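You operate a simulated robot arm through the tools that you are given. There is no shell and no other tool.

You run a simulated robot arm. Do the job below in one go: nothing can be reset, and whatever is moved stays where it is left.

TASK
Metal-check the sealed yellow-label jar and sort it by the display.
Fine: switch the tunnel on first; Pass goes in the green tray, Reject in the red one. Set down upright: what you pick out.

The check looks at the end state, three seconds after you hand in, the way a careful person would. Anything else that was tipped, shoved, dropped, spilled or broken makes it a failure.

THE ROBOT
A 6-joint arm with a two-finger gripper, fixed in place. Base frame: the origin is on the floor under the middle of its stand, x ahead of it, y to its left, z up. Lengths are in m, angles in degrees, forces in N, time in s.
It reaches about 0.94 m from its shoulder. Its first joint turns from -166.0 to 166.0 degrees. Payload 2.54 kg.
The TCP is the grasp point between the finger pads, 0.03 m short of the fingertips. In the tool frame z runs along the fingers and y along their closing line. The gripper opens to 0.116 m; its body begins 0.095 m behind the TCP.
Orientation is told as [roll, pitch, yaw] about the base's x, y, z axes, in that order, counted from this pose: with the fingers straight down and closing along the base's y, the tool's x points along the base's -x, its y along +y and its z along -z.

THE INTERFACE
- The arm moves only by the tool servo_tool. Its argument "targets" is a list of rows, each a list of 7 numbers: the shift along the tool's x, y, z in m, then the turn, a rotation vector about the tool's x, y, z in degrees, then the finger opening in m, from 0 to 0.116. In form: [[tx, ty, tz, ax, ay, az, hand], ...]. A call has 1 to 20 rows; each row shifts and turns the commanded pose from where the row before left it, along the tool's axes as they then stand. A row lasts 0.2 s, in which the tool goes at most 0.05 m and 8.6 degrees; a call with a longer step from one row to the next is refused whole, and so is a gripper value outside its range. Where a pose cannot be reached the arm comes as near as it can. A force on the tool above 40 N (or 10 N above the force at the start of the call, whichever is more), or a blocked arm, ends the call early, and 0.2 s more pass. The fingers move at their own pace (about 0.072 m/s each) and stop on an object; they squeeze with about 45 N. The grip force told is the motor's: it shows also when the fingers shut on nothing. Time passes only in rows, and 0.2 s behind the last, so rows that do not move let the fingers close. The reply holds the time, the measured pose of the TCP, the force on the tool along the base axes, the opening and the grip force, in the units named above and with some noise, with the torque about the TCP (base axes, N m) and any sound that the robot's microphone picked up.
- Cameras (640 x 400 px; columns grow to the right, rows downward): "scene" is fixed at [0.2181, 0.496, 1.3437]; the picture's right is [-0.70, -0.72, 0.00], its down [-0.15, 0.14, -0.98] and it looks along [0.70, -0.68, -0.21] (base axes); focal length 214 px, centre (320, 200). "wrist" rides on the gripper at [0.069, -0.015, -0.122] in the tool frame; the picture's right is [0.21, 0.98, 0.00], its down [-0.83, 0.18, -0.53] and it looks along [-0.52, 0.11, 0.85] (tool axes); focal length 251 px, centre (320, 200).
- camera(camera): a new picture of that camera. The clock stands still meanwhile.
- probe_pixels(camera, pixels): for up to 12 pixels [column, row] of the newest picture of that camera ("zoom" is the newest enlarged one), the place [x, y, z] in the base frame of the surface seen there, good to about 0.003 m, but the place of the scene camera against the robot may be out by one fixed shift of up to 0.012 m in any direction. The clock stands still meanwhile.
- close_up(camera, box): a new picture of the part [left, top, right, bottom] of that camera's present view, enlarged. The clock stands still meanwhile.
- close_job(): hands the job in; it is judged then, once.

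Leave the gripper open and the arm clear of the work at the hand-in unless told otherwise.

The tools are called after "Emit:" by a JSON object that holds its "fn" and its "kwargs". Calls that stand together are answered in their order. servo_tool: Moves the arm, as the interface text tells. Its arguments: {"type":"object","properties":{"targets":{"type":"array"}},"required":["targets"]} The other tools are called the same way: camera (camera) takes a picture; probe_pixels (camera, pixels) gives the place of the surface under pixels of a picture; close_up (camera, box) takes an enlarged picture of a part of a camera's view; close_job () hands the job in.

At the start:

```text
clock: 0.0
tcp_pos: [0.2969, 0.3237, 1.2512]
tool_rot: [0.2, 0.0, 0.0]
contact_force: [-0.4, -0.5, -0.2]
wrist_torque: [0.0, 0.0, 0.0]
grip_width: 0.1161
grip_force: 0.1
```

scene: 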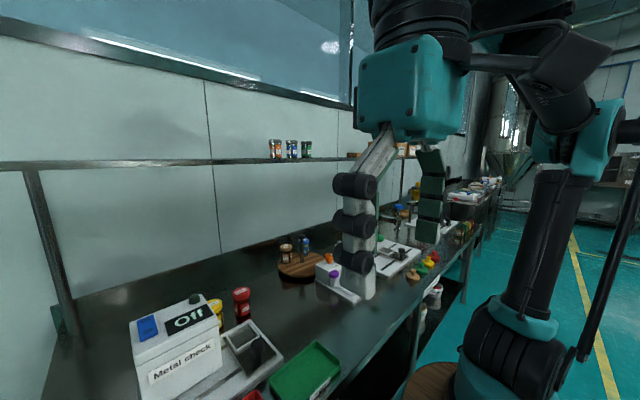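
wrist: 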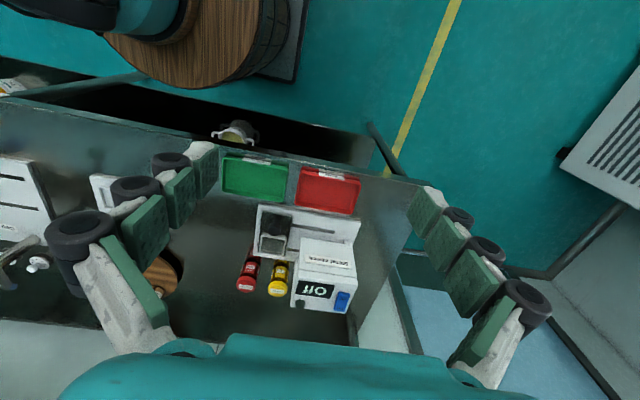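

I see the metal-check machine reading "Off" at lower left of the scene picture, with a yellow and a red jar near it, and a shelf and other items further along. I will look closer at both views first.

Emit:
{"fn": "close_up", "kwargs": {"camera": "scene", "box": [120, 270, 360, 400]}}

Emit:
{"fn": "close_up", "kwargs": {"camera": "wrist", "box": [200, 140, 400, 320]}}

Emit:
{"fn": "close_up", "kwargs": {"camera": "scene", "box": [240, 130, 360, 300]}}

Emit:
{"fn": "close_up", "kwargs": {"camera": "scene", "box": [360, 140, 500, 300]}}

```text
2.67 times, centred on (240, 335) of scene
```

zoom: 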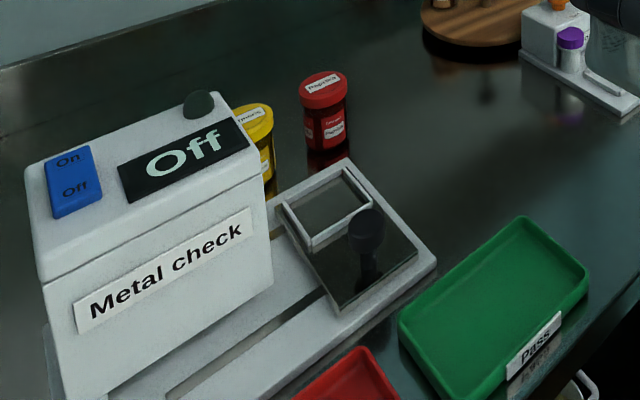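

```text
2.22 times, centred on (300, 230) of wrist
```

zoom: 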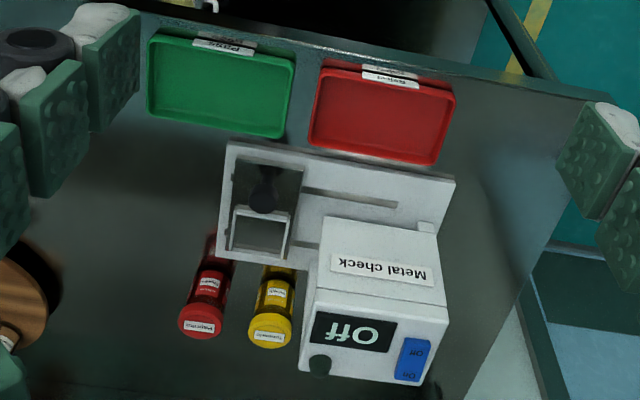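

```text
2.35 times, centred on (300, 215) of scene
```

zoom: 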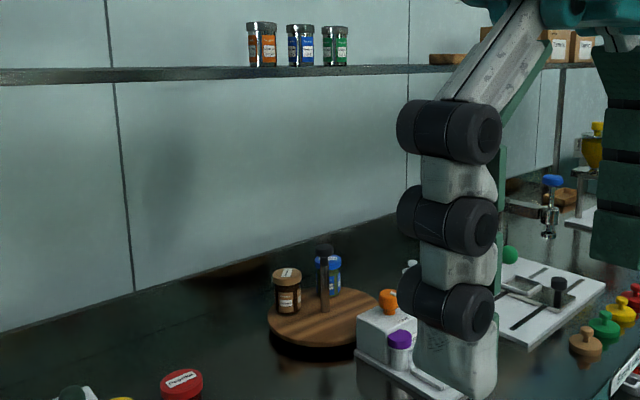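

```text
2.50 times, centred on (430, 220) of scene
```

zoom: 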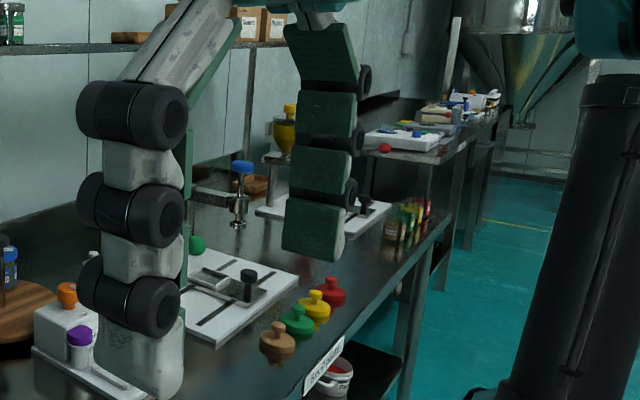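

Next I enlarge the wrist view of the jars and machine (around pixels 230-370, 170-320) to read the labels and find positions.

Emit:
{"fn": "close_up", "kwargs": {"camera": "wrist", "box": [225, 225, 305, 305]}}

Emit:
{"fn": "close_up", "kwargs": {"camera": "wrist", "box": [210, 140, 370, 320]}}

```text
5.00 times, centred on (265, 265) of wrist
```

zoom: 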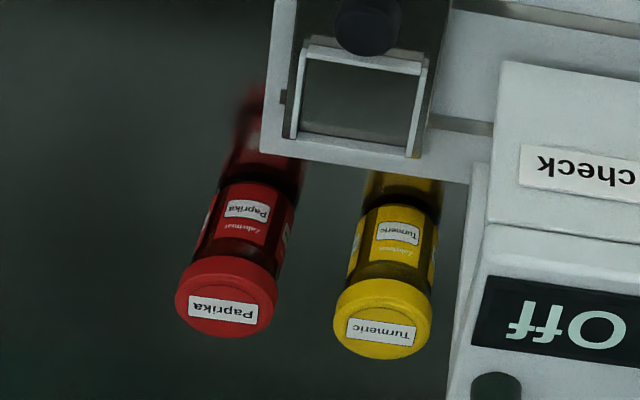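

```text
2.22 times, centred on (290, 230) of wrist
```

zoom: 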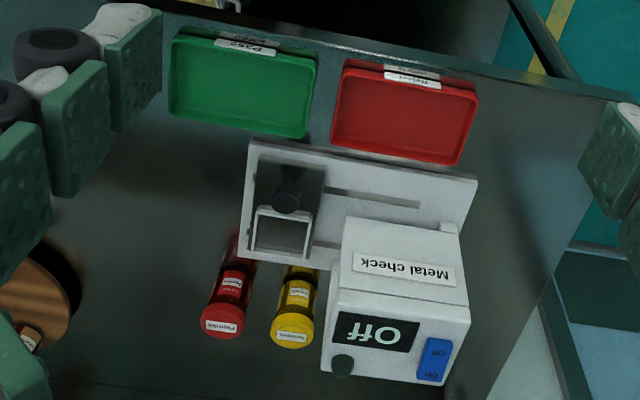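

The yellow "Turmeric" jar with its lid on stands at about (278, 285) of the wrist picture. I probe jars, carriage, knob, slot, housing, switch and trays in the zoom picture.

Emit:
{"fn": "probe_pixels", "kwargs": {"camera": "zoom", "pixels": [[292, 338], [221, 325], [286, 200], [280, 235], [340, 370], [437, 348], [432, 372], [375, 330], [245, 90], [405, 120], [270, 175], [395, 200]]}}

Emit:
{"fn": "probe_pixels", "kwargs": {"camera": "zoom", "pixels": [[250, 142], [476, 180], [240, 255], [318, 268], [345, 218], [458, 235], [340, 290], [467, 310], [323, 370], [445, 383], [335, 190], [418, 204]]}}

Emit:
{"fn": "probe_pixels", "kwargs": {"camera": "zoom", "pixels": [[176, 36], [316, 62], [170, 112], [305, 135], [346, 66], [476, 92], [333, 140], [460, 163], [325, 244], [262, 210], [308, 218], [252, 250]]}}

```text
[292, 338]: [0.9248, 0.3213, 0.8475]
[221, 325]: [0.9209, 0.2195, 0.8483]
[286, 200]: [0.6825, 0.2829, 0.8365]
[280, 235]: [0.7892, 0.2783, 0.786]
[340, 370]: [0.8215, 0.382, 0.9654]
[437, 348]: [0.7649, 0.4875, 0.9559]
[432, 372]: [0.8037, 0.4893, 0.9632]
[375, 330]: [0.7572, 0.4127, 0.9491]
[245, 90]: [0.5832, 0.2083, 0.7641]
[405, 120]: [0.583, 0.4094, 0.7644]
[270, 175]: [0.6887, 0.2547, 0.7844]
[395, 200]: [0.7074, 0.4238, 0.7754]
```

```text
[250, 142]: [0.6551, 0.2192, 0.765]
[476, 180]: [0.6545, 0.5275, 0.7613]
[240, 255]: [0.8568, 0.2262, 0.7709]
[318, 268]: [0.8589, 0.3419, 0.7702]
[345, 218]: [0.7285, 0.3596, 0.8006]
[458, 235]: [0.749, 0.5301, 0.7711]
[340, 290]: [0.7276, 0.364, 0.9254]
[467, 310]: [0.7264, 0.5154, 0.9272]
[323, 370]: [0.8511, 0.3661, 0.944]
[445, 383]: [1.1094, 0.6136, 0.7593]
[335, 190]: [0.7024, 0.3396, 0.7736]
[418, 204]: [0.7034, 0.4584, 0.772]
```

```text
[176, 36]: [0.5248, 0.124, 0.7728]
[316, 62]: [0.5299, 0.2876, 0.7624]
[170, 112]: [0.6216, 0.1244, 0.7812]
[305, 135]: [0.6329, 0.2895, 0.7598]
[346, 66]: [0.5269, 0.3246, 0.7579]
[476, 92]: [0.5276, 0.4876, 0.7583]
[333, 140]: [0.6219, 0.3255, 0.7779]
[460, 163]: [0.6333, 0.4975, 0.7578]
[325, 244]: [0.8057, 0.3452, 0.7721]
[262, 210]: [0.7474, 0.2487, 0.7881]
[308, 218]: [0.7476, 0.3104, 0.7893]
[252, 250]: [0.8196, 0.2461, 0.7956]
```

Table top is about z 0.758, the Turmeric lid about (0.92, 0.32, 0.848), the carriage pocket about (0.785, 0.28), its knob about (0.683, 0.283), and the rocker switch about (0.78, 0.488, 0.96). I move 0.2 m forward at the same height for a closer look, closing the fingers for the switch.

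Emit:
{"fn": "servo_tool", "kwargs": {"targets": [[-0.03, 0, 0, 0, 0, 0, 0.0], [-0.04, 0, 0, 0, 0, 0, 0.0], [-0.04, 0, 0, 0, 0, 0, 0.0], [-0.04, 0, 0, 0, 0, 0, 0.0], [-0.03, 0, 0, 0, 0, 0, 0.0], [-0.02, 0, 0, 0, 0, 0, 0.0]]}}

Emit:
{"fn": "camera", "kwargs": {"camera": "wrist"}}

Emit:
{"fn": "camera", "kwargs": {"camera": "scene"}}

```text
clock: 1.4
tcp_pos: [0.4974, 0.3219, 1.2525]
tool_rot: [0.1, 0.0, -0.1]
contact_force: [-0.6, -1.8, 1.1]
wrist_torque: [0.03, -0.05, -0.01]
grip_width: 0.0
grip_force: 29.1
```

```text
taken
```

wrist: 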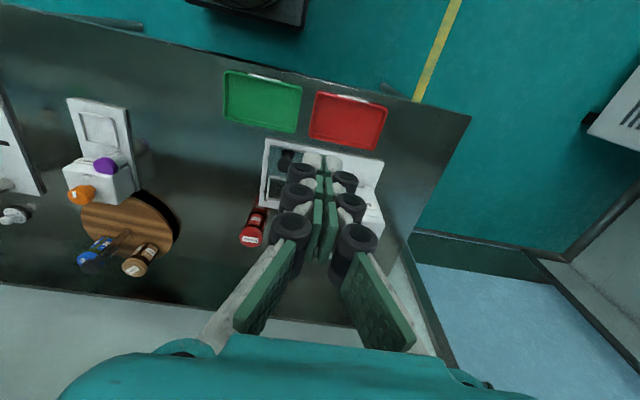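

```text
taken
```

scene: 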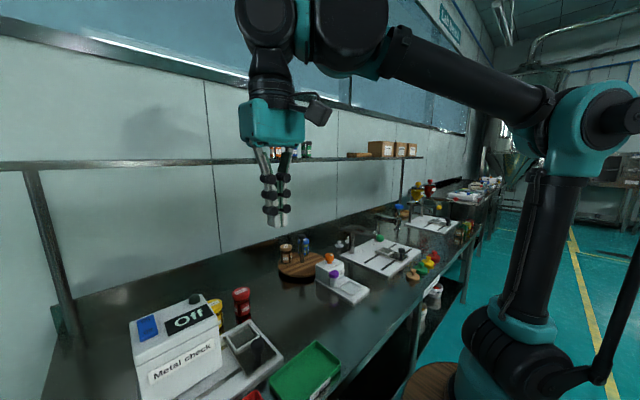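

The view is clear. I probe the shoulder, elbow, and the shelf and wall in the scene view to judge reach and clearance.

Emit:
{"fn": "probe_pixels", "kwargs": {"camera": "scene", "pixels": [[500, 350], [580, 140], [300, 40], [430, 385], [100, 163], [150, 250], [300, 160], [380, 157], [220, 310], [150, 328], [195, 299], [243, 293]]}}

Emit:
{"fn": "close_up", "kwargs": {"camera": "scene", "box": [110, 280, 300, 400]}}

```text
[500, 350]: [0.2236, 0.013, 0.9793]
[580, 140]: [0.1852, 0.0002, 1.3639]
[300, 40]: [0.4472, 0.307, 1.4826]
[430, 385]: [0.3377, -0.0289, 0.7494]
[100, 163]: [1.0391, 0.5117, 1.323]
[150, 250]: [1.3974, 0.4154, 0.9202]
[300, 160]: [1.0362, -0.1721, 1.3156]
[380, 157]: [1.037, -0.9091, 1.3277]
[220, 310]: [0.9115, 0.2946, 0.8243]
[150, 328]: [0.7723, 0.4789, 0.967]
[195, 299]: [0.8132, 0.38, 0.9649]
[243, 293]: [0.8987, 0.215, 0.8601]
```

```text
3.33 times, centred on (205, 340) of scene
```

zoom: 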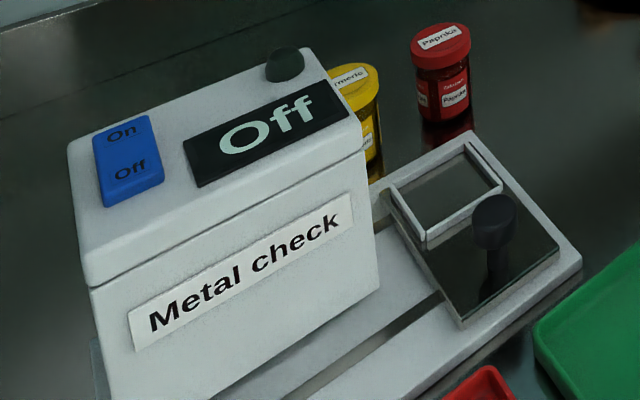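

The shelf's front edge is at x≈1.04, z≈1.32, so I keep clear of it. I shift the hand toward +y and a bit forward so that the closed fingers don't hide the machine from the wrist camera.

Emit:
{"fn": "servo_tool", "kwargs": {"targets": [[-0.02, 0.04, 0.01, 0, 0, 0, 0.0], [-0.02, 0.04, 0.01, 0, 0, 0, 0.0], [-0.02, 0.04, 0.01, 0, 0, 0, 0.0], [-0.02, 0.04, 0.01, 0, 0, 0, 0.0], [-0.02, 0.04, 0.01, 0, 0, 0, 0.0], [0, 0, 0, 0, 0, 0, 0.0]]}}

Emit:
{"fn": "camera", "kwargs": {"camera": "wrist"}}

```text
clock: 2.8
tcp_pos: [0.5999, 0.5218, 1.2005]
tool_rot: [0.2, 0.0, 0.0]
contact_force: [0.6, -0.1, 0.4]
wrist_torque: [0.03, 0.02, -0.02]
grip_width: 0.0
grip_force: 28.7
```

```text
taken
```

wrist: 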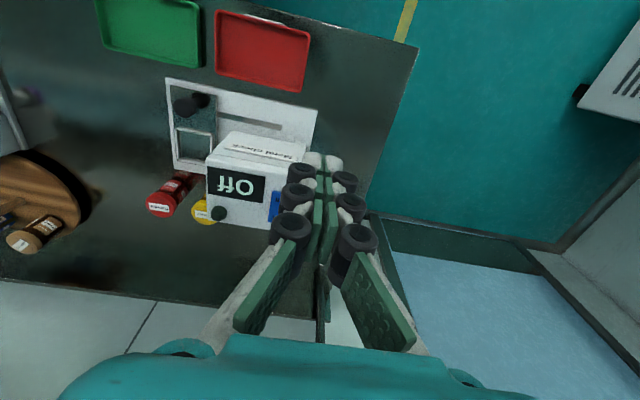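

I now see the machine from closer by. I enlarge the region (150-320, 70-240) and probe the switch, housing, and carriage.

Emit:
{"fn": "close_up", "kwargs": {"camera": "wrist", "box": [140, 70, 320, 240]}}

```text
2.35 times, centred on (230, 155) of wrist
```

zoom: 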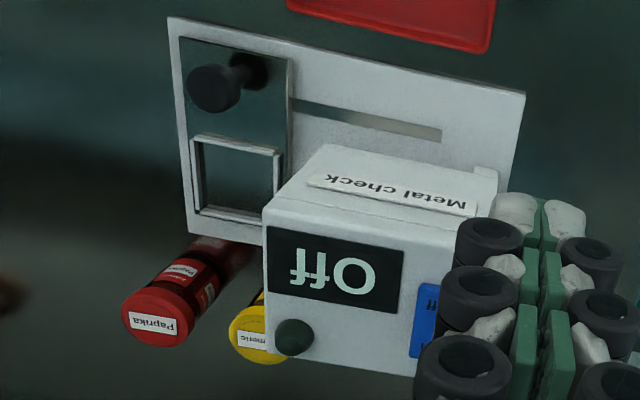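

Emit:
{"fn": "probe_pixels", "kwargs": {"camera": "zoom", "pixels": [[425, 295], [422, 320], [416, 348], [275, 212], [265, 345], [345, 360], [275, 300], [395, 305], [294, 336], [243, 335], [160, 303], [215, 85]]}}

Emit:
{"fn": "probe_pixels", "kwargs": {"camera": "zoom", "pixels": [[193, 143], [278, 155], [195, 212], [270, 220], [235, 150], [235, 180], [298, 108], [438, 134], [178, 45], [288, 65], [272, 85], [238, 218]]}}

```text
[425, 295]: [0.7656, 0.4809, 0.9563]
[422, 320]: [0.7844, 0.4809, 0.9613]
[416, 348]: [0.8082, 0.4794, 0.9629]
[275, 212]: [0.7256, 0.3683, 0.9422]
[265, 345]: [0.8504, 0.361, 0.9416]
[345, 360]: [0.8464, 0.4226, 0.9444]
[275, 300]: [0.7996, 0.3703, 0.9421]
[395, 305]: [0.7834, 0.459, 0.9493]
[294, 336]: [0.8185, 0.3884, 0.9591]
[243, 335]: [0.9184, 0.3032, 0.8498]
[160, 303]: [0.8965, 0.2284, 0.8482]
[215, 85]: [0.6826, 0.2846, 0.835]
```

```text
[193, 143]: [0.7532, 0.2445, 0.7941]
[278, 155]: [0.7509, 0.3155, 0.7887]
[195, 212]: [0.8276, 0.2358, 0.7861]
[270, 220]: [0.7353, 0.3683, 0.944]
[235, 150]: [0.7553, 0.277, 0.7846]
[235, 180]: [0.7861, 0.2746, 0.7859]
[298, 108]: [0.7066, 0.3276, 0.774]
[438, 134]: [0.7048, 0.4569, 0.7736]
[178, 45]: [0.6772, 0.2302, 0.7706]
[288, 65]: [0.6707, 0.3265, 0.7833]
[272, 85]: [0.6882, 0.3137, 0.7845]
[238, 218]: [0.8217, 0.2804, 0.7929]
```

The housing top is flat at z≈0.943; the rocker's "On" end (x≈0.805, y≈0.488) stands higher (0.963) than the "Off" end (0.956). I move the closed fingers above the "On" end, with tips about 6 cm over it.

Emit:
{"fn": "servo_tool", "kwargs": {"targets": [[-0.034, -0.0057, 0.02, 0, 0, 0, 0.0], [-0.034, -0.0057, 0.025, 0, 0, 0, 0.0], [-0.034, -0.0057, 0.025, 0, 0, 0, 0.0], [-0.034, -0.0057, 0.025, 0, 0, 0, 0.0], [-0.034, -0.0057, 0.025, 0, 0, 0, 0.0], [-0.034, -0.0057, 0.025, 0, 0, 0, 0.0], [0, 0, 0, 0, 0, 0, 0.0]]}}

Emit:
{"fn": "camera", "kwargs": {"camera": "wrist"}}

Emit:
{"fn": "close_up", "kwargs": {"camera": "scene", "box": [90, 180, 330, 380]}}

```text
clock: 4.4
tcp_pos: [0.8032, 0.4899, 1.0579]
tool_rot: [0.1, 0.1, 0.0]
contact_force: [1.2, -0.6, 0.0]
wrist_torque: [0.02, 0.02, -0.01]
grip_width: 0.0
grip_force: 28.9
```

```text
taken
```

wrist: 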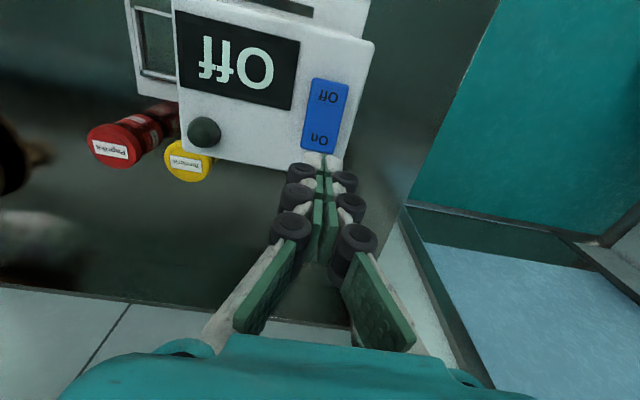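

```text
2.00 times, centred on (210, 280) of scene
```

zoom: 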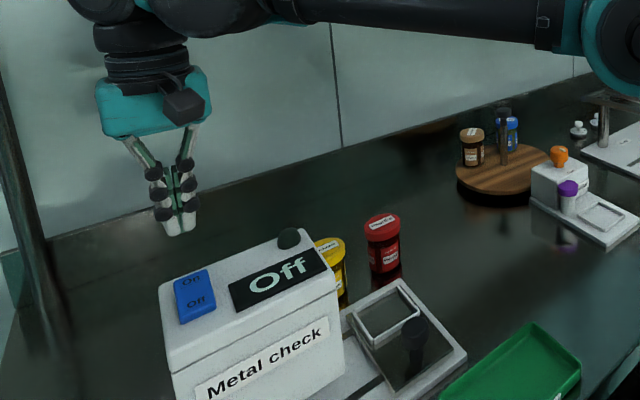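

The reach is fine here. The rocker is seen whole at (325, 117) in the wrist picture; I probe its two ends and the jar lids.

Emit:
{"fn": "probe_pixels", "kwargs": {"camera": "wrist", "pixels": [[318, 138], [328, 97], [330, 82], [316, 147], [303, 135], [337, 137], [188, 160], [172, 160], [205, 165], [185, 175], [115, 145], [325, 117]]}}

Emit:
{"fn": "close_up", "kwargs": {"camera": "wrist", "box": [80, 90, 240, 190]}}

```text
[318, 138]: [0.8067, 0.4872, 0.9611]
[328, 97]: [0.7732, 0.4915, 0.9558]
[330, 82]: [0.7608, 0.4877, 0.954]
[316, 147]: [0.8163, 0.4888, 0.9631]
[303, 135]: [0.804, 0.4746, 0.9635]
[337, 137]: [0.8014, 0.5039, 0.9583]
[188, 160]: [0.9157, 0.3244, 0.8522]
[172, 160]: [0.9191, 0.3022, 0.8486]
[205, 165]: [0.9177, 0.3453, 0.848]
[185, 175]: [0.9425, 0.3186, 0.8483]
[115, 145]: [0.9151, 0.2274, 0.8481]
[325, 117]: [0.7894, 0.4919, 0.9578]
```

```text
4.00 times, centred on (160, 140) of wrist
```

zoom: 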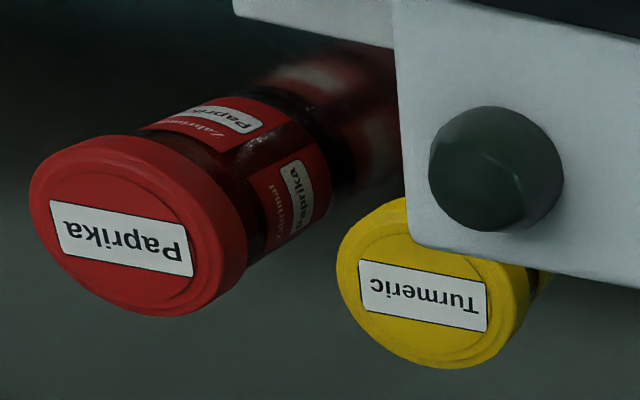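

I probe the yellow lid's rim and middle in this enlarged picture to fix the jar's centre and size.

Emit:
{"fn": "probe_pixels", "kwargs": {"camera": "zoom", "pixels": [[340, 255], [508, 300], [430, 360], [424, 295], [370, 335], [490, 335], [350, 225], [122, 240], [40, 200], [205, 270], [140, 305], [90, 145]]}}

```text
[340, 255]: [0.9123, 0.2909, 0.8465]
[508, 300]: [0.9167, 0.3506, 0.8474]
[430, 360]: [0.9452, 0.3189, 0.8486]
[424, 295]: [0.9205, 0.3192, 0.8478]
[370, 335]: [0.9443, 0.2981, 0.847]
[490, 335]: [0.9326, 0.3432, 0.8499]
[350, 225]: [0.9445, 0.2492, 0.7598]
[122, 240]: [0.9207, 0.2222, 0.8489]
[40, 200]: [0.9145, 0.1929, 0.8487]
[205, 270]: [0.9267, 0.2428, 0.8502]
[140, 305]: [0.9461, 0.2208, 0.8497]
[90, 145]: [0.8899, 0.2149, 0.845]
```

Jar centre is about (0.918, 0.320), radius 0.03. Now I shift 4 mm forward over the "On" end and come down slowly to just above it, then press in small steps.

Emit:
{"fn": "servo_tool", "kwargs": {"targets": [[-0.004, 0, 0.02, 0, 0, 0, 0.0], [0, 0, 0.02, 0, 0, 0, 0.0], [0, 0, 0.013, 0, 0, 0, 0.0], [0, 0, 0.004, 0, 0, 0, 0.0], [0, 0, 0.004, 0, 0, 0, 0.0], [0, 0, 0.003, 0, 0, 0, 0.0]]}}

Emit:
{"fn": "camera", "kwargs": {"camera": "wrist"}}

```text
clock: 5.8
tcp_pos: [0.8071, 0.4892, 0.9933]
tool_rot: [0.1, -0.1, 0.0]
contact_force: [-0.4, 0.3, -0.2]
wrist_torque: [0.02, 0.0, -0.02]
grip_width: 0.0001
grip_force: 28.7
```

```text
taken
```

wrist: 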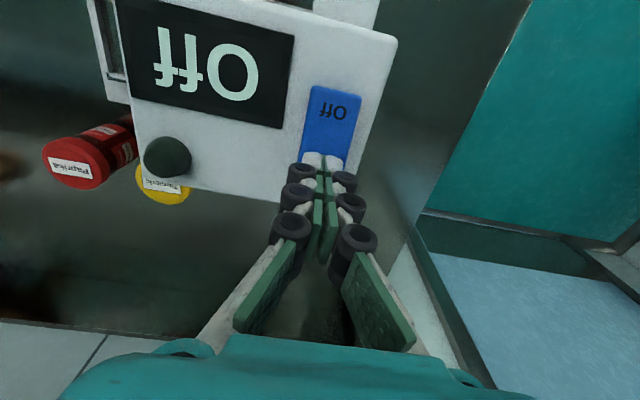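

The tips cover the "On" end and are about to touch (no force yet). I press down in 2 mm steps.

Emit:
{"fn": "servo_tool", "kwargs": {"targets": [[0, 0, 0.002, 0, 0, 0, 0.0], [0, 0, 0.002, 0, 0, 0, 0.0], [0, 0, 0.002, 0, 0, 0, 0.0], [0, 0, 0.002, 0, 0, 0, 0.0]]}}

Emit:
{"fn": "camera", "kwargs": {"camera": "wrist"}}

```text
clock: 6.8
tcp_pos: [0.8074, 0.4891, 0.986]
tool_rot: [0.0, -0.1, 0.0]
contact_force: [5.1, 0.9, 8.6]
wrist_torque: [0.05, -0.05, -0.02]
grip_width: 0.0059
grip_force: 28.1
```

```text
taken
```

wrist: 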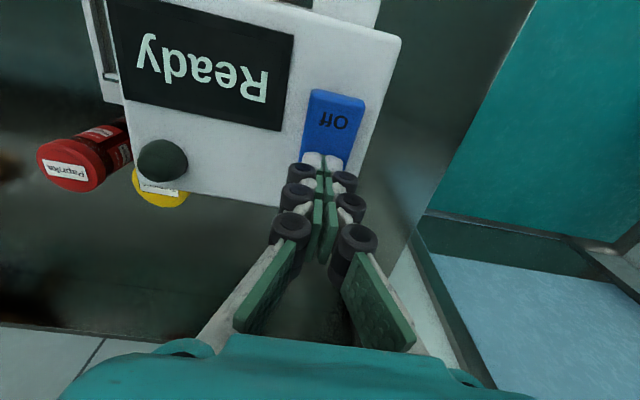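

The display now says "Ready". I lift off straight up to z≈1.08.

Emit:
{"fn": "servo_tool", "kwargs": {"targets": [[0, 0, -0.004, 0, 0, 0, 0.0], [0, 0, -0.02, 0, 0, 0, 0.0], [0, 0, -0.035, 0, 0, 0, 0.0], [0, 0, -0.04, 0, 0, 0, 0.0], [0, 0, 0, 0, 0, 0, 0.0]]}}

Emit:
{"fn": "camera", "kwargs": {"camera": "wrist"}}

```text
clock: 8.0
tcp_pos: [0.8064, 0.4884, 1.0853]
tool_rot: [-0.1, 0.0, 0.0]
contact_force: [-0.7, -0.2, -0.2]
wrist_torque: [0.0, -0.01, 0.0]
grip_width: 0.0001
grip_force: 28.5
```

```text
taken
```

wrist: 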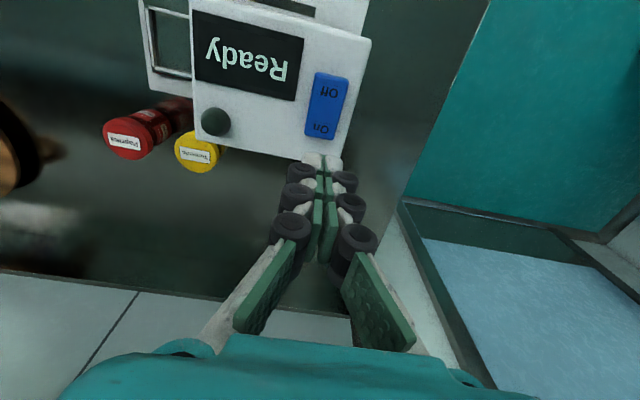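

"Ready" stays after the lift. Next I turn the hand 90° about the vertical (so the fingers close along base x and the camera sits on the -y side, away from the housing), opening the fingers to 0.09.

Emit:
{"fn": "servo_tool", "kwargs": {"targets": [[0, 0, 0, 0, 0, -7.5, 0.0], [0, 0, 0, 0, 0, -7.5, 0.03], [0, 0, 0, 0, 0, -7.5, 0.06], [0, 0, 0, 0, 0, -7.5, 0.09], [0, 0, 0, 0, 0, -7.5, 0.09], [0, 0, 0, 0, 0, -7.5, 0.09], [0, 0, 0, 0, 0, -7.5, 0.09], [0, 0, 0, 0, 0, -7.5, 0.09], [0, 0, 0, 0, 0, -7.5, 0.09], [0, 0, 0, 0, 0, -7.5, 0.09], [0, 0, 0, 0, 0, -7.5, 0.09], [0, 0, 0, 0, 0, -7.5, 0.09], [0, 0, 0, 0, 0, 0, 0.09]]}}

Emit:
{"fn": "camera", "kwargs": {"camera": "scene"}}

```text
clock: 10.8
tcp_pos: [0.8048, 0.4893, 1.0848]
tool_rot: [0.1, 0.0, 90.1]
contact_force: [0.6, 0.1, 0.0]
wrist_torque: [0.0, -0.04, -0.01]
grip_width: 0.0902
grip_force: 0.0
```

```text
taken
```

scene: 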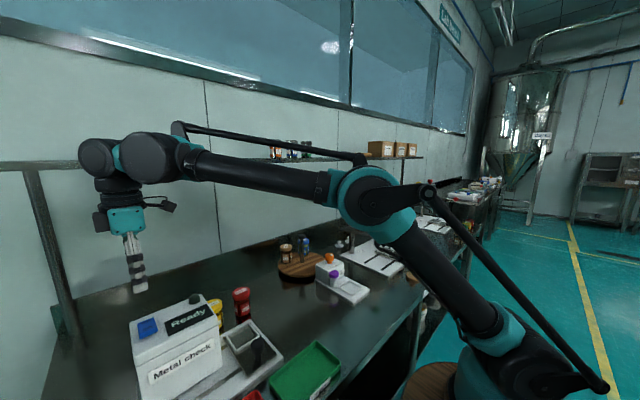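

The yaw is done. Before going forward I probe how far the wrist housing sticks out toward the shelf.

Emit:
{"fn": "probe_pixels", "kwargs": {"camera": "scene", "pixels": [[82, 160], [98, 158], [113, 155], [140, 140], [160, 155], [110, 185], [100, 222], [108, 218], [130, 218], [170, 207], [160, 200], [140, 185]]}}

Emit:
{"fn": "close_up", "kwargs": {"camera": "scene", "box": [60, 110, 260, 310]}}

```text
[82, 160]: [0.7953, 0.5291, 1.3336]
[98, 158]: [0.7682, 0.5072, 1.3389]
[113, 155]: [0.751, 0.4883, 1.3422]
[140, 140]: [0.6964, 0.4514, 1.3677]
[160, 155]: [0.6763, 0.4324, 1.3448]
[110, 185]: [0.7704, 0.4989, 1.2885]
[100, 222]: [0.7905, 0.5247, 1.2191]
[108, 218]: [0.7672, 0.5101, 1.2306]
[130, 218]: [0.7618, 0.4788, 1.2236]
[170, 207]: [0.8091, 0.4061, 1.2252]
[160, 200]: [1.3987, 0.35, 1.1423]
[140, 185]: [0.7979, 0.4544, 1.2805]
```

```text
2.00 times, centred on (160, 210) of scene
```

zoom: 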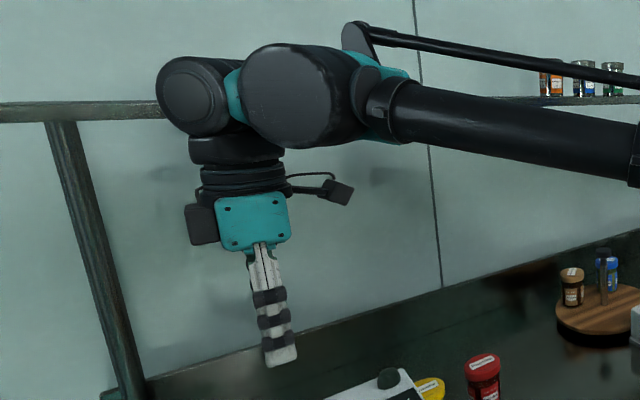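

The wrist housing ends around x≈0.84 now, so at the jar it would reach about 0.96, clear of the shelf edge at 1.04. I move to above the yellow jar at z≈1.03, staying above the dome on the housing.

Emit:
{"fn": "servo_tool", "kwargs": {"targets": [[0.0282, -0.0189, 0.009, 0, 0, 0, 0.09], [0.0282, -0.0189, 0.009, 0, 0, 0, 0.09], [0.0282, -0.0189, 0.009, 0, 0, 0, 0.09], [0.0282, -0.0189, 0.009, 0, 0, 0, 0.09], [0.0282, -0.0189, 0.009, 0, 0, 0, 0.09], [0.0282, -0.0189, 0.009, 0, 0, 0, 0.09], [0, 0, 0, 0, 0, 0, 0.09]]}}

Emit:
{"fn": "camera", "kwargs": {"camera": "wrist"}}

Emit:
{"fn": "camera", "kwargs": {"camera": "scene"}}

```text
clock: 12.4
tcp_pos: [0.9187, 0.3184, 1.027]
tool_rot: [0.1, 0.0, 90.0]
contact_force: [1.2, -0.7, 0.1]
wrist_torque: [-0.02, -0.02, -0.01]
grip_width: 0.09
grip_force: 0.0
```

```text
taken
```

wrist: 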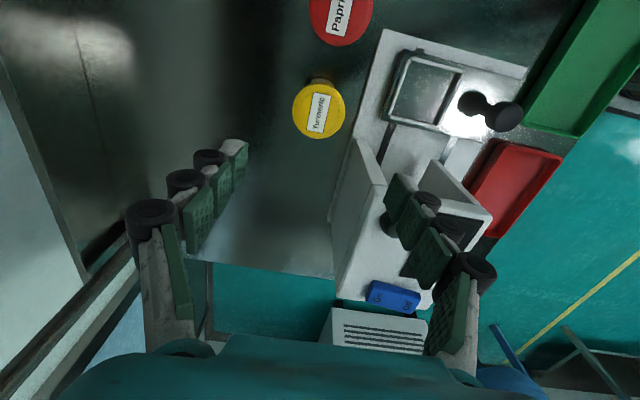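

```text
taken
```

scene: 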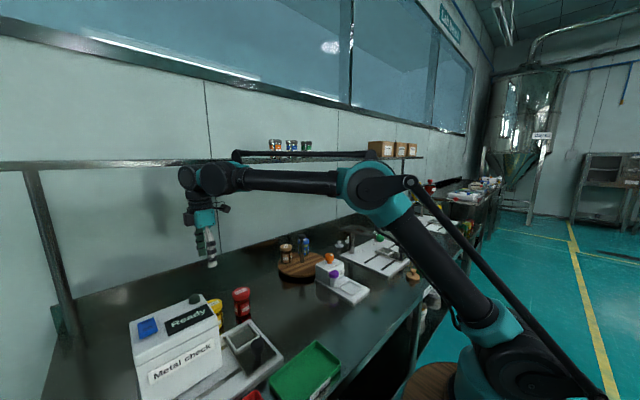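

The hand is above the jar; the yellow lid is at (319, 110) in the wrist picture. I probe its rim to refine the centre, and also the red lid.

Emit:
{"fn": "probe_pixels", "kwargs": {"camera": "wrist", "pixels": [[319, 112], [296, 110], [342, 112], [319, 134], [319, 90], [340, 15], [422, 85], [402, 60], [448, 70], [385, 112], [438, 120], [462, 75]]}}

Emit:
{"fn": "close_up", "kwargs": {"camera": "wrist", "box": [280, 20, 540, 180]}}

```text
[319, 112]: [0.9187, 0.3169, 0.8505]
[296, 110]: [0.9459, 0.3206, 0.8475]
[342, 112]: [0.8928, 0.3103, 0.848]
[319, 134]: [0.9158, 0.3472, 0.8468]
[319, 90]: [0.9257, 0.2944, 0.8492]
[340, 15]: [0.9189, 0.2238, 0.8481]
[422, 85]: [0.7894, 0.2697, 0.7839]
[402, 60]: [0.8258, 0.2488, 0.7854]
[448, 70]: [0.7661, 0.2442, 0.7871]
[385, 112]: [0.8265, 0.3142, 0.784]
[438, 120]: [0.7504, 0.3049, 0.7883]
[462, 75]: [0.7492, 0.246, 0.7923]
```

```text
2.46 times, centred on (410, 100) of wrist
```

zoom: 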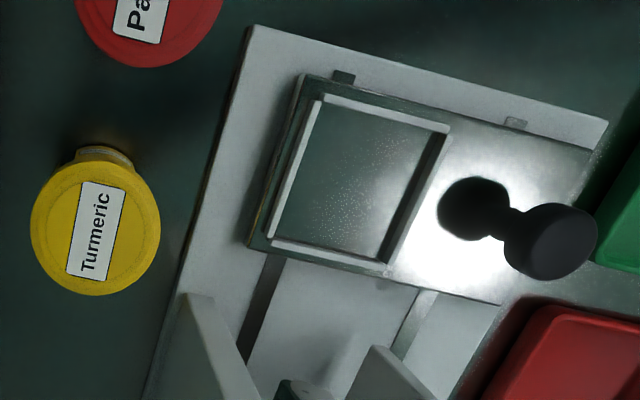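

The lid centre is (0.919, 0.3205); the hand is within 2 mm. I also probe the pocket's inner corners in the enlarged picture for later, then descend to grip at the lid.

Emit:
{"fn": "probe_pixels", "kwargs": {"camera": "zoom", "pixels": [[328, 108], [432, 135], [282, 230], [375, 253], [355, 180], [310, 90], [445, 125], [390, 268], [268, 240], [555, 240], [475, 205], [345, 76]]}}

Emit:
{"fn": "servo_tool", "kwargs": {"targets": [[-0.002, 0, 0.035, 0, 0, 0, 0.09], [0, 0, 0.035, 0, 0, 0, 0.09], [0, 0, 0.035, 0, 0, 0, 0.09], [0, 0, 0.035, 0, 0, 0, 0.09], [0, 0, 0.025, 0, 0, 0, 0.09], [0, 0, 0.015, 0, 0, 0, 0.09], [0, 0, 0.012, 0, 0, 0, 0.09], [0, 0, 0, 0, 0, 0, 0.09]]}}

Emit:
{"fn": "camera", "kwargs": {"camera": "wrist"}}

Emit:
{"fn": "close_up", "kwargs": {"camera": "scene", "box": [120, 200, 320, 380]}}

```text
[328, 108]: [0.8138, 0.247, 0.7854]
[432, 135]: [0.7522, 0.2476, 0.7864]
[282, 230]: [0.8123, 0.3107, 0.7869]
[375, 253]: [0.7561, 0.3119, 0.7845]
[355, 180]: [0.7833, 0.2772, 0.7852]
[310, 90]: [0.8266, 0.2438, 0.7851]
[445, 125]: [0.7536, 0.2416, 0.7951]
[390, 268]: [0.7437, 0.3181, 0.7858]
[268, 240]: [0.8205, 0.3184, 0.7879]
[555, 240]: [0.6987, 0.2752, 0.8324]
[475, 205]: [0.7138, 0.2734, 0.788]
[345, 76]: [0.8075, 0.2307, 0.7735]
```

```text
clock: 14.2
tcp_pos: [0.9195, 0.3229, 0.8374]
tool_rot: [0.1, 0.0, 90.0]
contact_force: [-0.4, -0.3, -0.1]
wrist_torque: [0.03, -0.01, -0.01]
grip_width: 0.0901
grip_force: 0.2
```

```text
taken
```

wrist: 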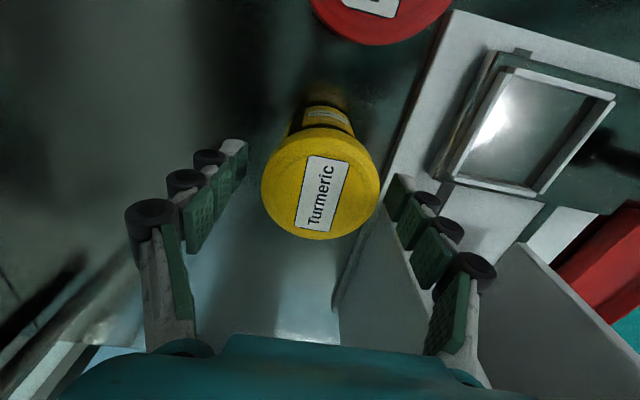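

```text
2.22 times, centred on (220, 290) of scene
```

zoom: 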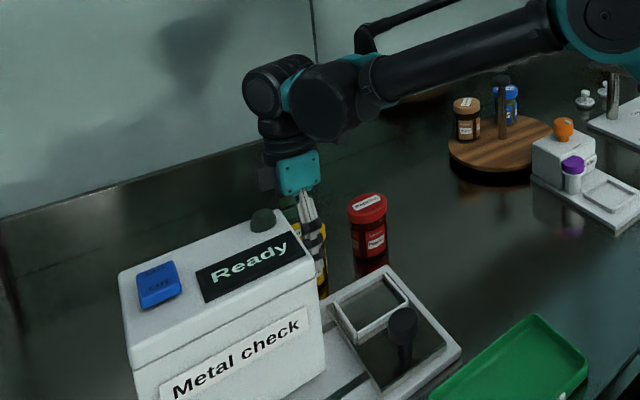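

I'm at z 0.837 around the lid without contact. I probe the lid again from here to check centring before closing.

Emit:
{"fn": "probe_pixels", "kwargs": {"camera": "wrist", "pixels": [[320, 183], [264, 182], [376, 182], [320, 236], [320, 132], [235, 160], [398, 200], [505, 130], [475, 80], [600, 105]]}}

```text
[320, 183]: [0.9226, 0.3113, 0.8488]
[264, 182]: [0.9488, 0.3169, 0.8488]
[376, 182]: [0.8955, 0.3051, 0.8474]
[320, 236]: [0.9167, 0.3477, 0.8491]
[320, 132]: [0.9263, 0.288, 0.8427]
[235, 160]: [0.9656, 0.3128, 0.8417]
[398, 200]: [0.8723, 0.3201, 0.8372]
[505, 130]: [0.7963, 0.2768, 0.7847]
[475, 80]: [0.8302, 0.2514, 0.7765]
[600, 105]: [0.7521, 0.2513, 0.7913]
```

The lid centre reads about (0.920, 0.318), so I shift 4 mm toward -y and close the fingers.

Emit:
{"fn": "servo_tool", "kwargs": {"targets": [[0.004, 0, 0.002, 0, 0, 0, 0.09], [0, 0, 0, 0, 0, 0, 0.08], [0, 0, 0, 0, 0, 0, 0.06], [0, 0, 0, 0, 0, 0, 0.04], [0, 0, 0, 0, 0, 0, 0.04], [0, 0, 0, 0, 0, 0, 0.04]]}}

Emit:
{"fn": "camera", "kwargs": {"camera": "wrist"}}

```text
clock: 15.6
tcp_pos: [0.9197, 0.3189, 0.8355]
tool_rot: [-0.2, -0.2, 90.0]
contact_force: [1.8, -0.3, 5.2]
wrist_torque: [-0.01, -0.05, 0.0]
grip_width: 0.0587
grip_force: 45.2
```

```text
taken
```

wrist: 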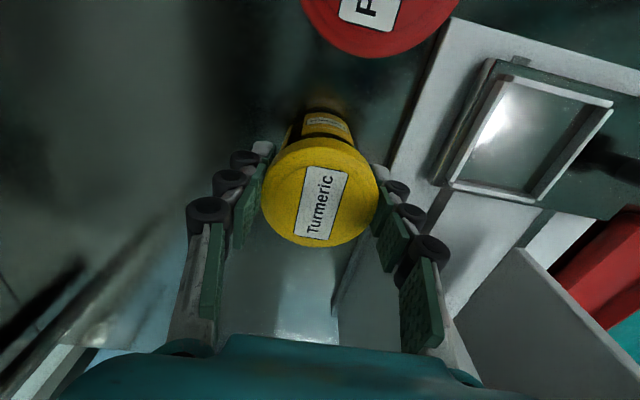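

Gripped at 0.0587 m with 45 N. I lift straight up 0.10 m, so the jar's bottom clears the red jar and the housing parts.

Emit:
{"fn": "servo_tool", "kwargs": {"targets": [[0, 0, -0.01, 0, 0, 0, 0.04], [0, 0, -0.02, 0, 0, 0, 0.04], [0, 0, -0.03, 0, 0, 0, 0.04], [0, 0, -0.025, 0, 0, 0, 0.04], [0, 0, -0.015, 0, 0, 0, 0.04], [0, 0, 0, 0, 0, 0, 0.04]]}}

Emit:
{"fn": "camera", "kwargs": {"camera": "wrist"}}

Emit:
{"fn": "close_up", "kwargs": {"camera": "scene", "box": [120, 200, 320, 380]}}

```text
clock: 17.0
tcp_pos: [0.9208, 0.3174, 0.9371]
tool_rot: [0.0, 0.0, 90.0]
contact_force: [-0.2, 0.5, -0.7]
wrist_torque: [-0.01, 0.02, -0.02]
grip_width: 0.0584
grip_force: 45.3
```

```text
taken
```

wrist: 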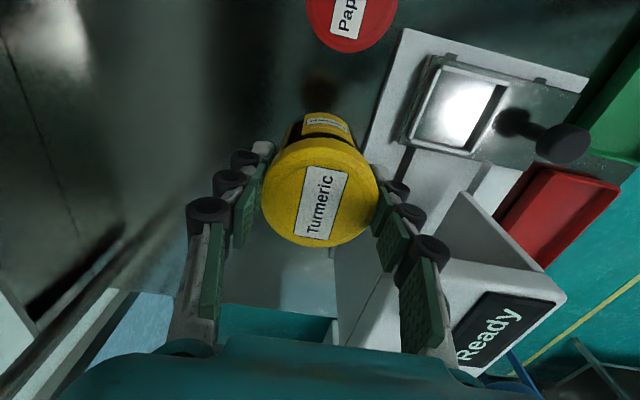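

```text
2.22 times, centred on (220, 290) of scene
```

zoom: 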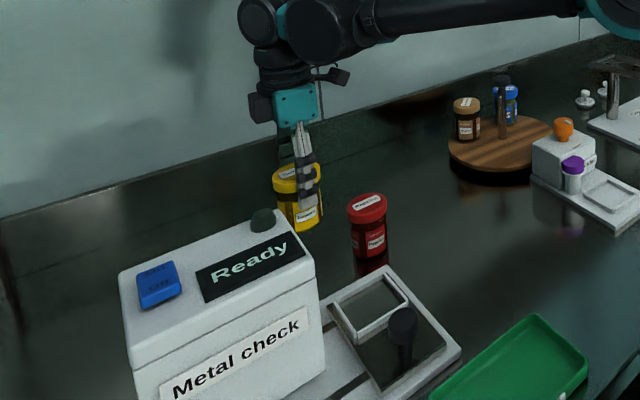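

The jar hangs upright. Now I carry it level to above the pocket centre (0.785, 0.2795).

Emit:
{"fn": "servo_tool", "kwargs": {"targets": [[0.0076, 0.0272, 0, 0, 0, 0, 0.04], [0.0076, 0.0272, 0, 0, 0, 0, 0.04], [0.0076, 0.0272, 0, 0, 0, 0, 0.04], [0.0076, 0.0272, 0, 0, 0, 0, 0.04], [0.0076, 0.0272, 0, 0, 0, 0, 0.04], [0, 0, 0, 0, 0, 0, 0.04], [0, 0, 0, 0, 0, 0, 0.04]]}}

Emit:
{"fn": "camera", "kwargs": {"camera": "wrist"}}

Emit:
{"fn": "close_up", "kwargs": {"camera": "scene", "box": [120, 220, 320, 400]}}

```text
clock: 18.6
tcp_pos: [0.7824, 0.2803, 0.9375]
tool_rot: [-0.1, 0.1, 90.1]
contact_force: [0.5, 0.1, -2.3]
wrist_torque: [0.01, -0.01, -0.03]
grip_width: 0.0586
grip_force: 45.4
```

```text
taken
```

wrist: 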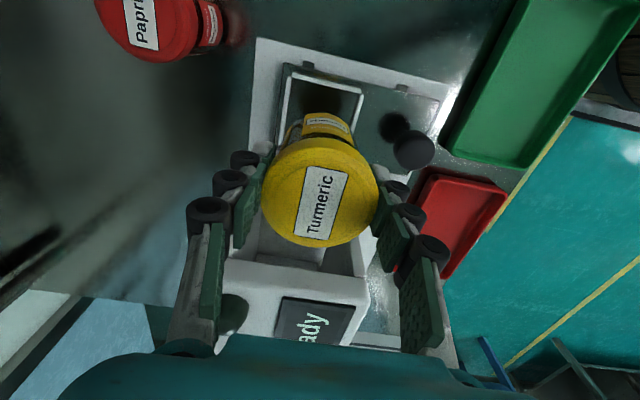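

```text
2.22 times, centred on (220, 310) of scene
```

zoom: 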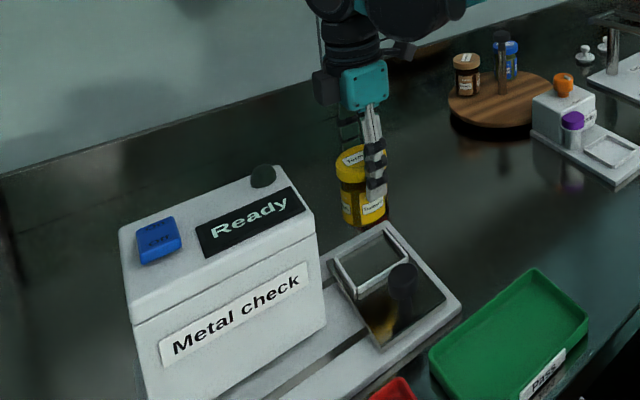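

The jar is over the pocket. I probe the visible pocket walls from here to fine-tune the position.

Emit:
{"fn": "close_up", "kwargs": {"camera": "wrist", "box": [240, 40, 440, 160]}}

```text
3.20 times, centred on (340, 100) of wrist
```

zoom: 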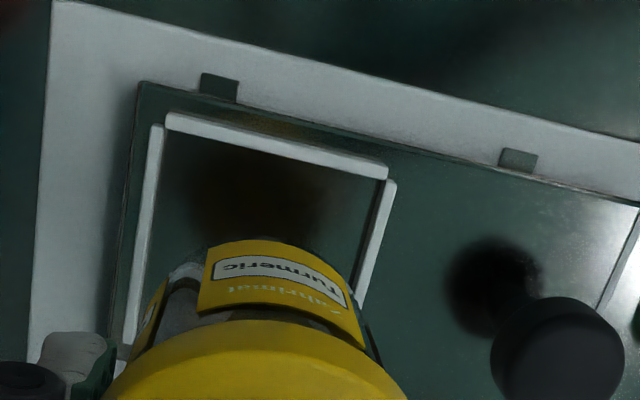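

Emit:
{"fn": "probe_pixels", "kwargs": {"camera": "zoom", "pixels": [[275, 140], [158, 160], [150, 230], [386, 210], [370, 260], [275, 165], [172, 145], [380, 178], [165, 165], [378, 205], [270, 205], [555, 340]]}}

```text
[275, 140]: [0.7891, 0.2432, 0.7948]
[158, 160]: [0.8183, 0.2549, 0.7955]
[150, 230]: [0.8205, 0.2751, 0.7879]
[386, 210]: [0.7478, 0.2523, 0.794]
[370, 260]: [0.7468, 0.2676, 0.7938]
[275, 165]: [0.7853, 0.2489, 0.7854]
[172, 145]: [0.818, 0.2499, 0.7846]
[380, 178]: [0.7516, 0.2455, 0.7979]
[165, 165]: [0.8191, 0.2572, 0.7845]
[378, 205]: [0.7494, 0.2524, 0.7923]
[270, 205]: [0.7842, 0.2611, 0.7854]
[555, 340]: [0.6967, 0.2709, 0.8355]
```

The pocket's centre comes out at (0.784, 0.280), floor 0.7855; I correct 1.5 mm in x and lower the jar, slowing near the floor (expected contact at TCP z≈0.862).

Emit:
{"fn": "servo_tool", "kwargs": {"targets": [[0, -0.0015, 0.025, 0, 0, 0, 0.04], [0, 0, 0.025, 0, 0, 0, 0.04], [0, 0, 0.01, 0, 0, 0, 0.04], [0, 0, 0.006, 0, 0, 0, 0.04], [0, 0, 0.004, 0, 0, 0, 0.04]]}}

Emit:
{"fn": "camera", "kwargs": {"camera": "wrist"}}

Emit:
{"fn": "close_up", "kwargs": {"camera": "scene", "box": [180, 260, 300, 400]}}

```text
clock: 19.8
tcp_pos: [0.7858, 0.2815, 0.8665]
tool_rot: [-0.1, 0.0, 90.1]
contact_force: [-1.0, 0.1, -1.5]
wrist_torque: [-0.02, 0.01, 0.0]
grip_width: 0.0584
grip_force: 45.4
```

```text
taken
```

wrist: 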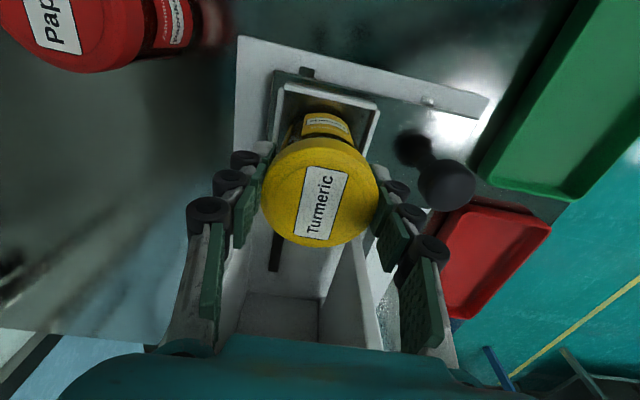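

```text
2.86 times, centred on (240, 330) of scene
```

zoom: 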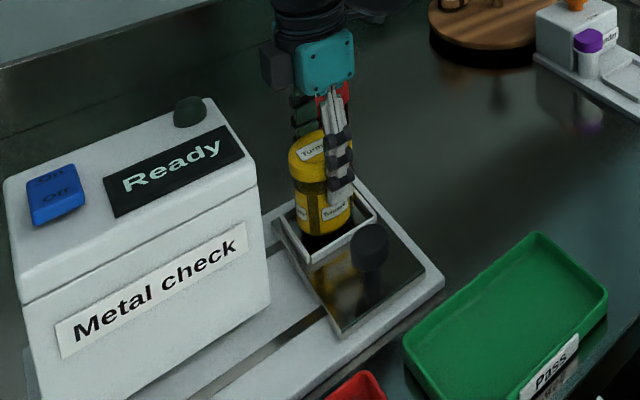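

The jar's foot sits inside the pocket walls without force. I lower in 1.5–2 mm steps until it touches the floor.

Emit:
{"fn": "servo_tool", "kwargs": {"targets": [[0, 0, 0.002, 0, 0, 0, 0.04], [0, 0, 0.0015, 0, 0, 0, 0.04], [0, 0, 0.0015, 0, 0, 0, 0.04]]}}

Emit:
{"fn": "close_up", "kwargs": {"camera": "wrist", "box": [220, 40, 420, 180]}}

```text
clock: 20.6
tcp_pos: [0.7859, 0.2802, 0.8621]
tool_rot: [-0.1, -0.1, 90.1]
contact_force: [1.9, -0.3, 6.3]
wrist_torque: [0.0, -0.03, -0.01]
grip_width: 0.0586
grip_force: 45.4
```

```text
2.86 times, centred on (320, 110) of wrist
```

zoom: 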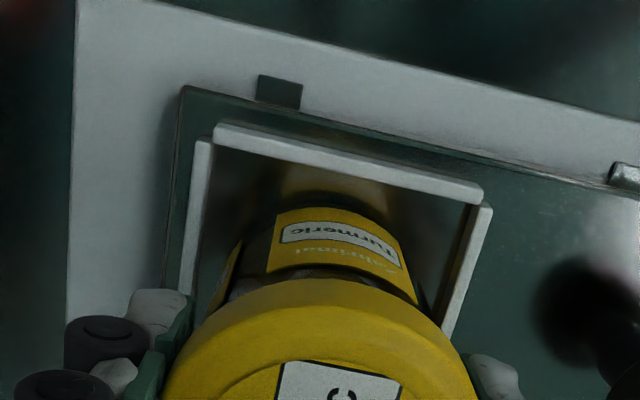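

Touchdown at z 0.862 with about 6 N, as expected. I open only to 0.074 (the knob is close on the -x side), then lift clear straight up.

Emit:
{"fn": "servo_tool", "kwargs": {"targets": [[0, 0, 0, 0, 0, 0, 0.066], [0, 0, 0, 0, 0, 0, 0.074], [0, 0, 0, 0, 0, 0, 0.074]]}}

Emit:
{"fn": "camera", "kwargs": {"camera": "wrist"}}

```text
clock: 21.4
tcp_pos: [0.7839, 0.2809, 0.8621]
tool_rot: [0.0, 0.0, 89.9]
contact_force: [0.5, -0.7, -0.2]
wrist_torque: [0.0, 0.0, -0.01]
grip_width: 0.0741
grip_force: 0.1
```

```text
taken
```

wrist: 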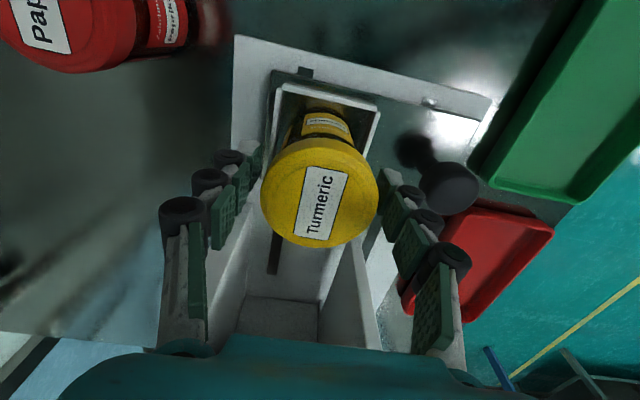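

Released; the jar stands free in the pocket. I lift straight up 0.13 m.

Emit:
{"fn": "servo_tool", "kwargs": {"targets": [[0, 0, -0.015, 0, 0, 0, 0.074], [0, 0, -0.025, 0, 0, 0, 0.074], [0, 0, -0.03, 0, 0, 0, 0.074], [0, 0, -0.03, 0, 0, 0, 0.074], [0, 0, -0.03, 0, 0, 0, 0.074], [0, 0, 0, 0, 0, 0, 0.074]]}}

Emit:
{"fn": "camera", "kwargs": {"camera": "wrist"}}

Emit:
{"fn": "close_up", "kwargs": {"camera": "scene", "box": [120, 260, 320, 400]}}

```text
clock: 22.8
tcp_pos: [0.7844, 0.2793, 0.9919]
tool_rot: [0.0, 0.0, 90.0]
contact_force: [0.1, 0.0, -0.8]
wrist_torque: [0.01, 0.01, 0.02]
grip_width: 0.074
grip_force: 0.0
```

```text
taken
```

wrist: 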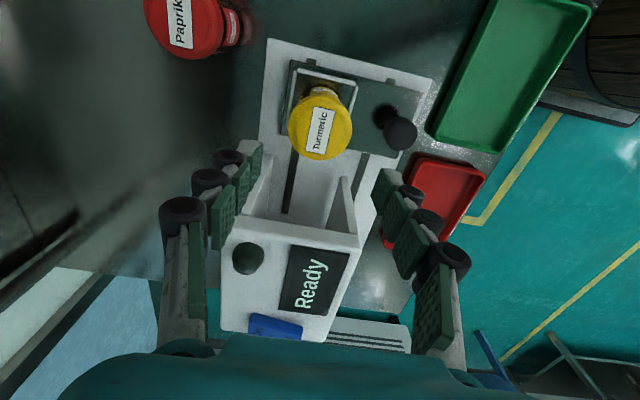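

```text
2.86 times, centred on (220, 330) of scene
```

zoom: 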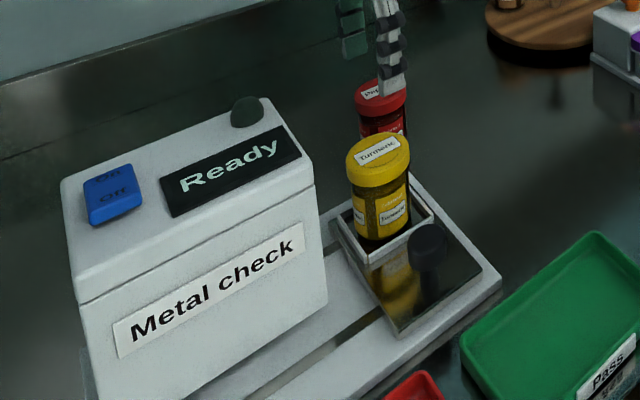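

The jar stands in the pocket, still "Ready". Next I measure the knob (wrist pixel about (398, 130)) to slide the carriage into the tunnel.

Emit:
{"fn": "close_up", "kwargs": {"camera": "wrist", "box": [260, 40, 460, 180]}}

```text
2.86 times, centred on (360, 110) of wrist
```

zoom: 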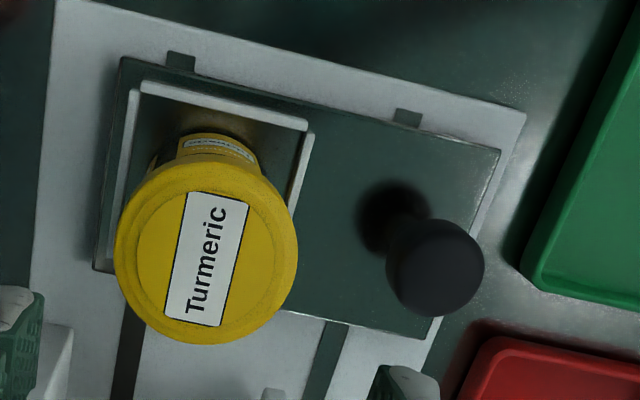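

Emit:
{"fn": "probe_pixels", "kwargs": {"camera": "zoom", "pixels": [[435, 265], [395, 270], [478, 265], [435, 312], [435, 225], [415, 225], [400, 255], [380, 215], [335, 360], [125, 370], [400, 115], [495, 160]]}}

Emit:
{"fn": "probe_pixels", "kwargs": {"camera": "zoom", "pixels": [[205, 260], [122, 245], [292, 250], [200, 338], [430, 330], [105, 262], [128, 62], [498, 150], [520, 115], [270, 335], [420, 290], [455, 250]]}}

```text
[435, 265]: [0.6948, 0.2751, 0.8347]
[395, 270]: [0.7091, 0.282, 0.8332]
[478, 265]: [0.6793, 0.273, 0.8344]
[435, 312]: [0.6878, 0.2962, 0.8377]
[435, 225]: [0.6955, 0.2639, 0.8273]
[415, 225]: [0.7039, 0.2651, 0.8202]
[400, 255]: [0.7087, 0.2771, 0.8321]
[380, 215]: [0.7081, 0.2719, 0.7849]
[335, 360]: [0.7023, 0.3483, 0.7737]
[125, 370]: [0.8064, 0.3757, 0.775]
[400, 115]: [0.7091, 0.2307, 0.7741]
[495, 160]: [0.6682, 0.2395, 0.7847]
```

```text
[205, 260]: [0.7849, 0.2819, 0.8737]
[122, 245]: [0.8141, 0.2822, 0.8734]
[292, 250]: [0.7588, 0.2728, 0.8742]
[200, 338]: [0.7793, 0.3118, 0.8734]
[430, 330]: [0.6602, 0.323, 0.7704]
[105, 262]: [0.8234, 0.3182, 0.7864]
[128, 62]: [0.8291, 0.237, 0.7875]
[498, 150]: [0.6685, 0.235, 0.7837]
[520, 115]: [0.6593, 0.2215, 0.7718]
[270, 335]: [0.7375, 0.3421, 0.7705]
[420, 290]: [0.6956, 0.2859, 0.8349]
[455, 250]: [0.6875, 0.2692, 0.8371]
```

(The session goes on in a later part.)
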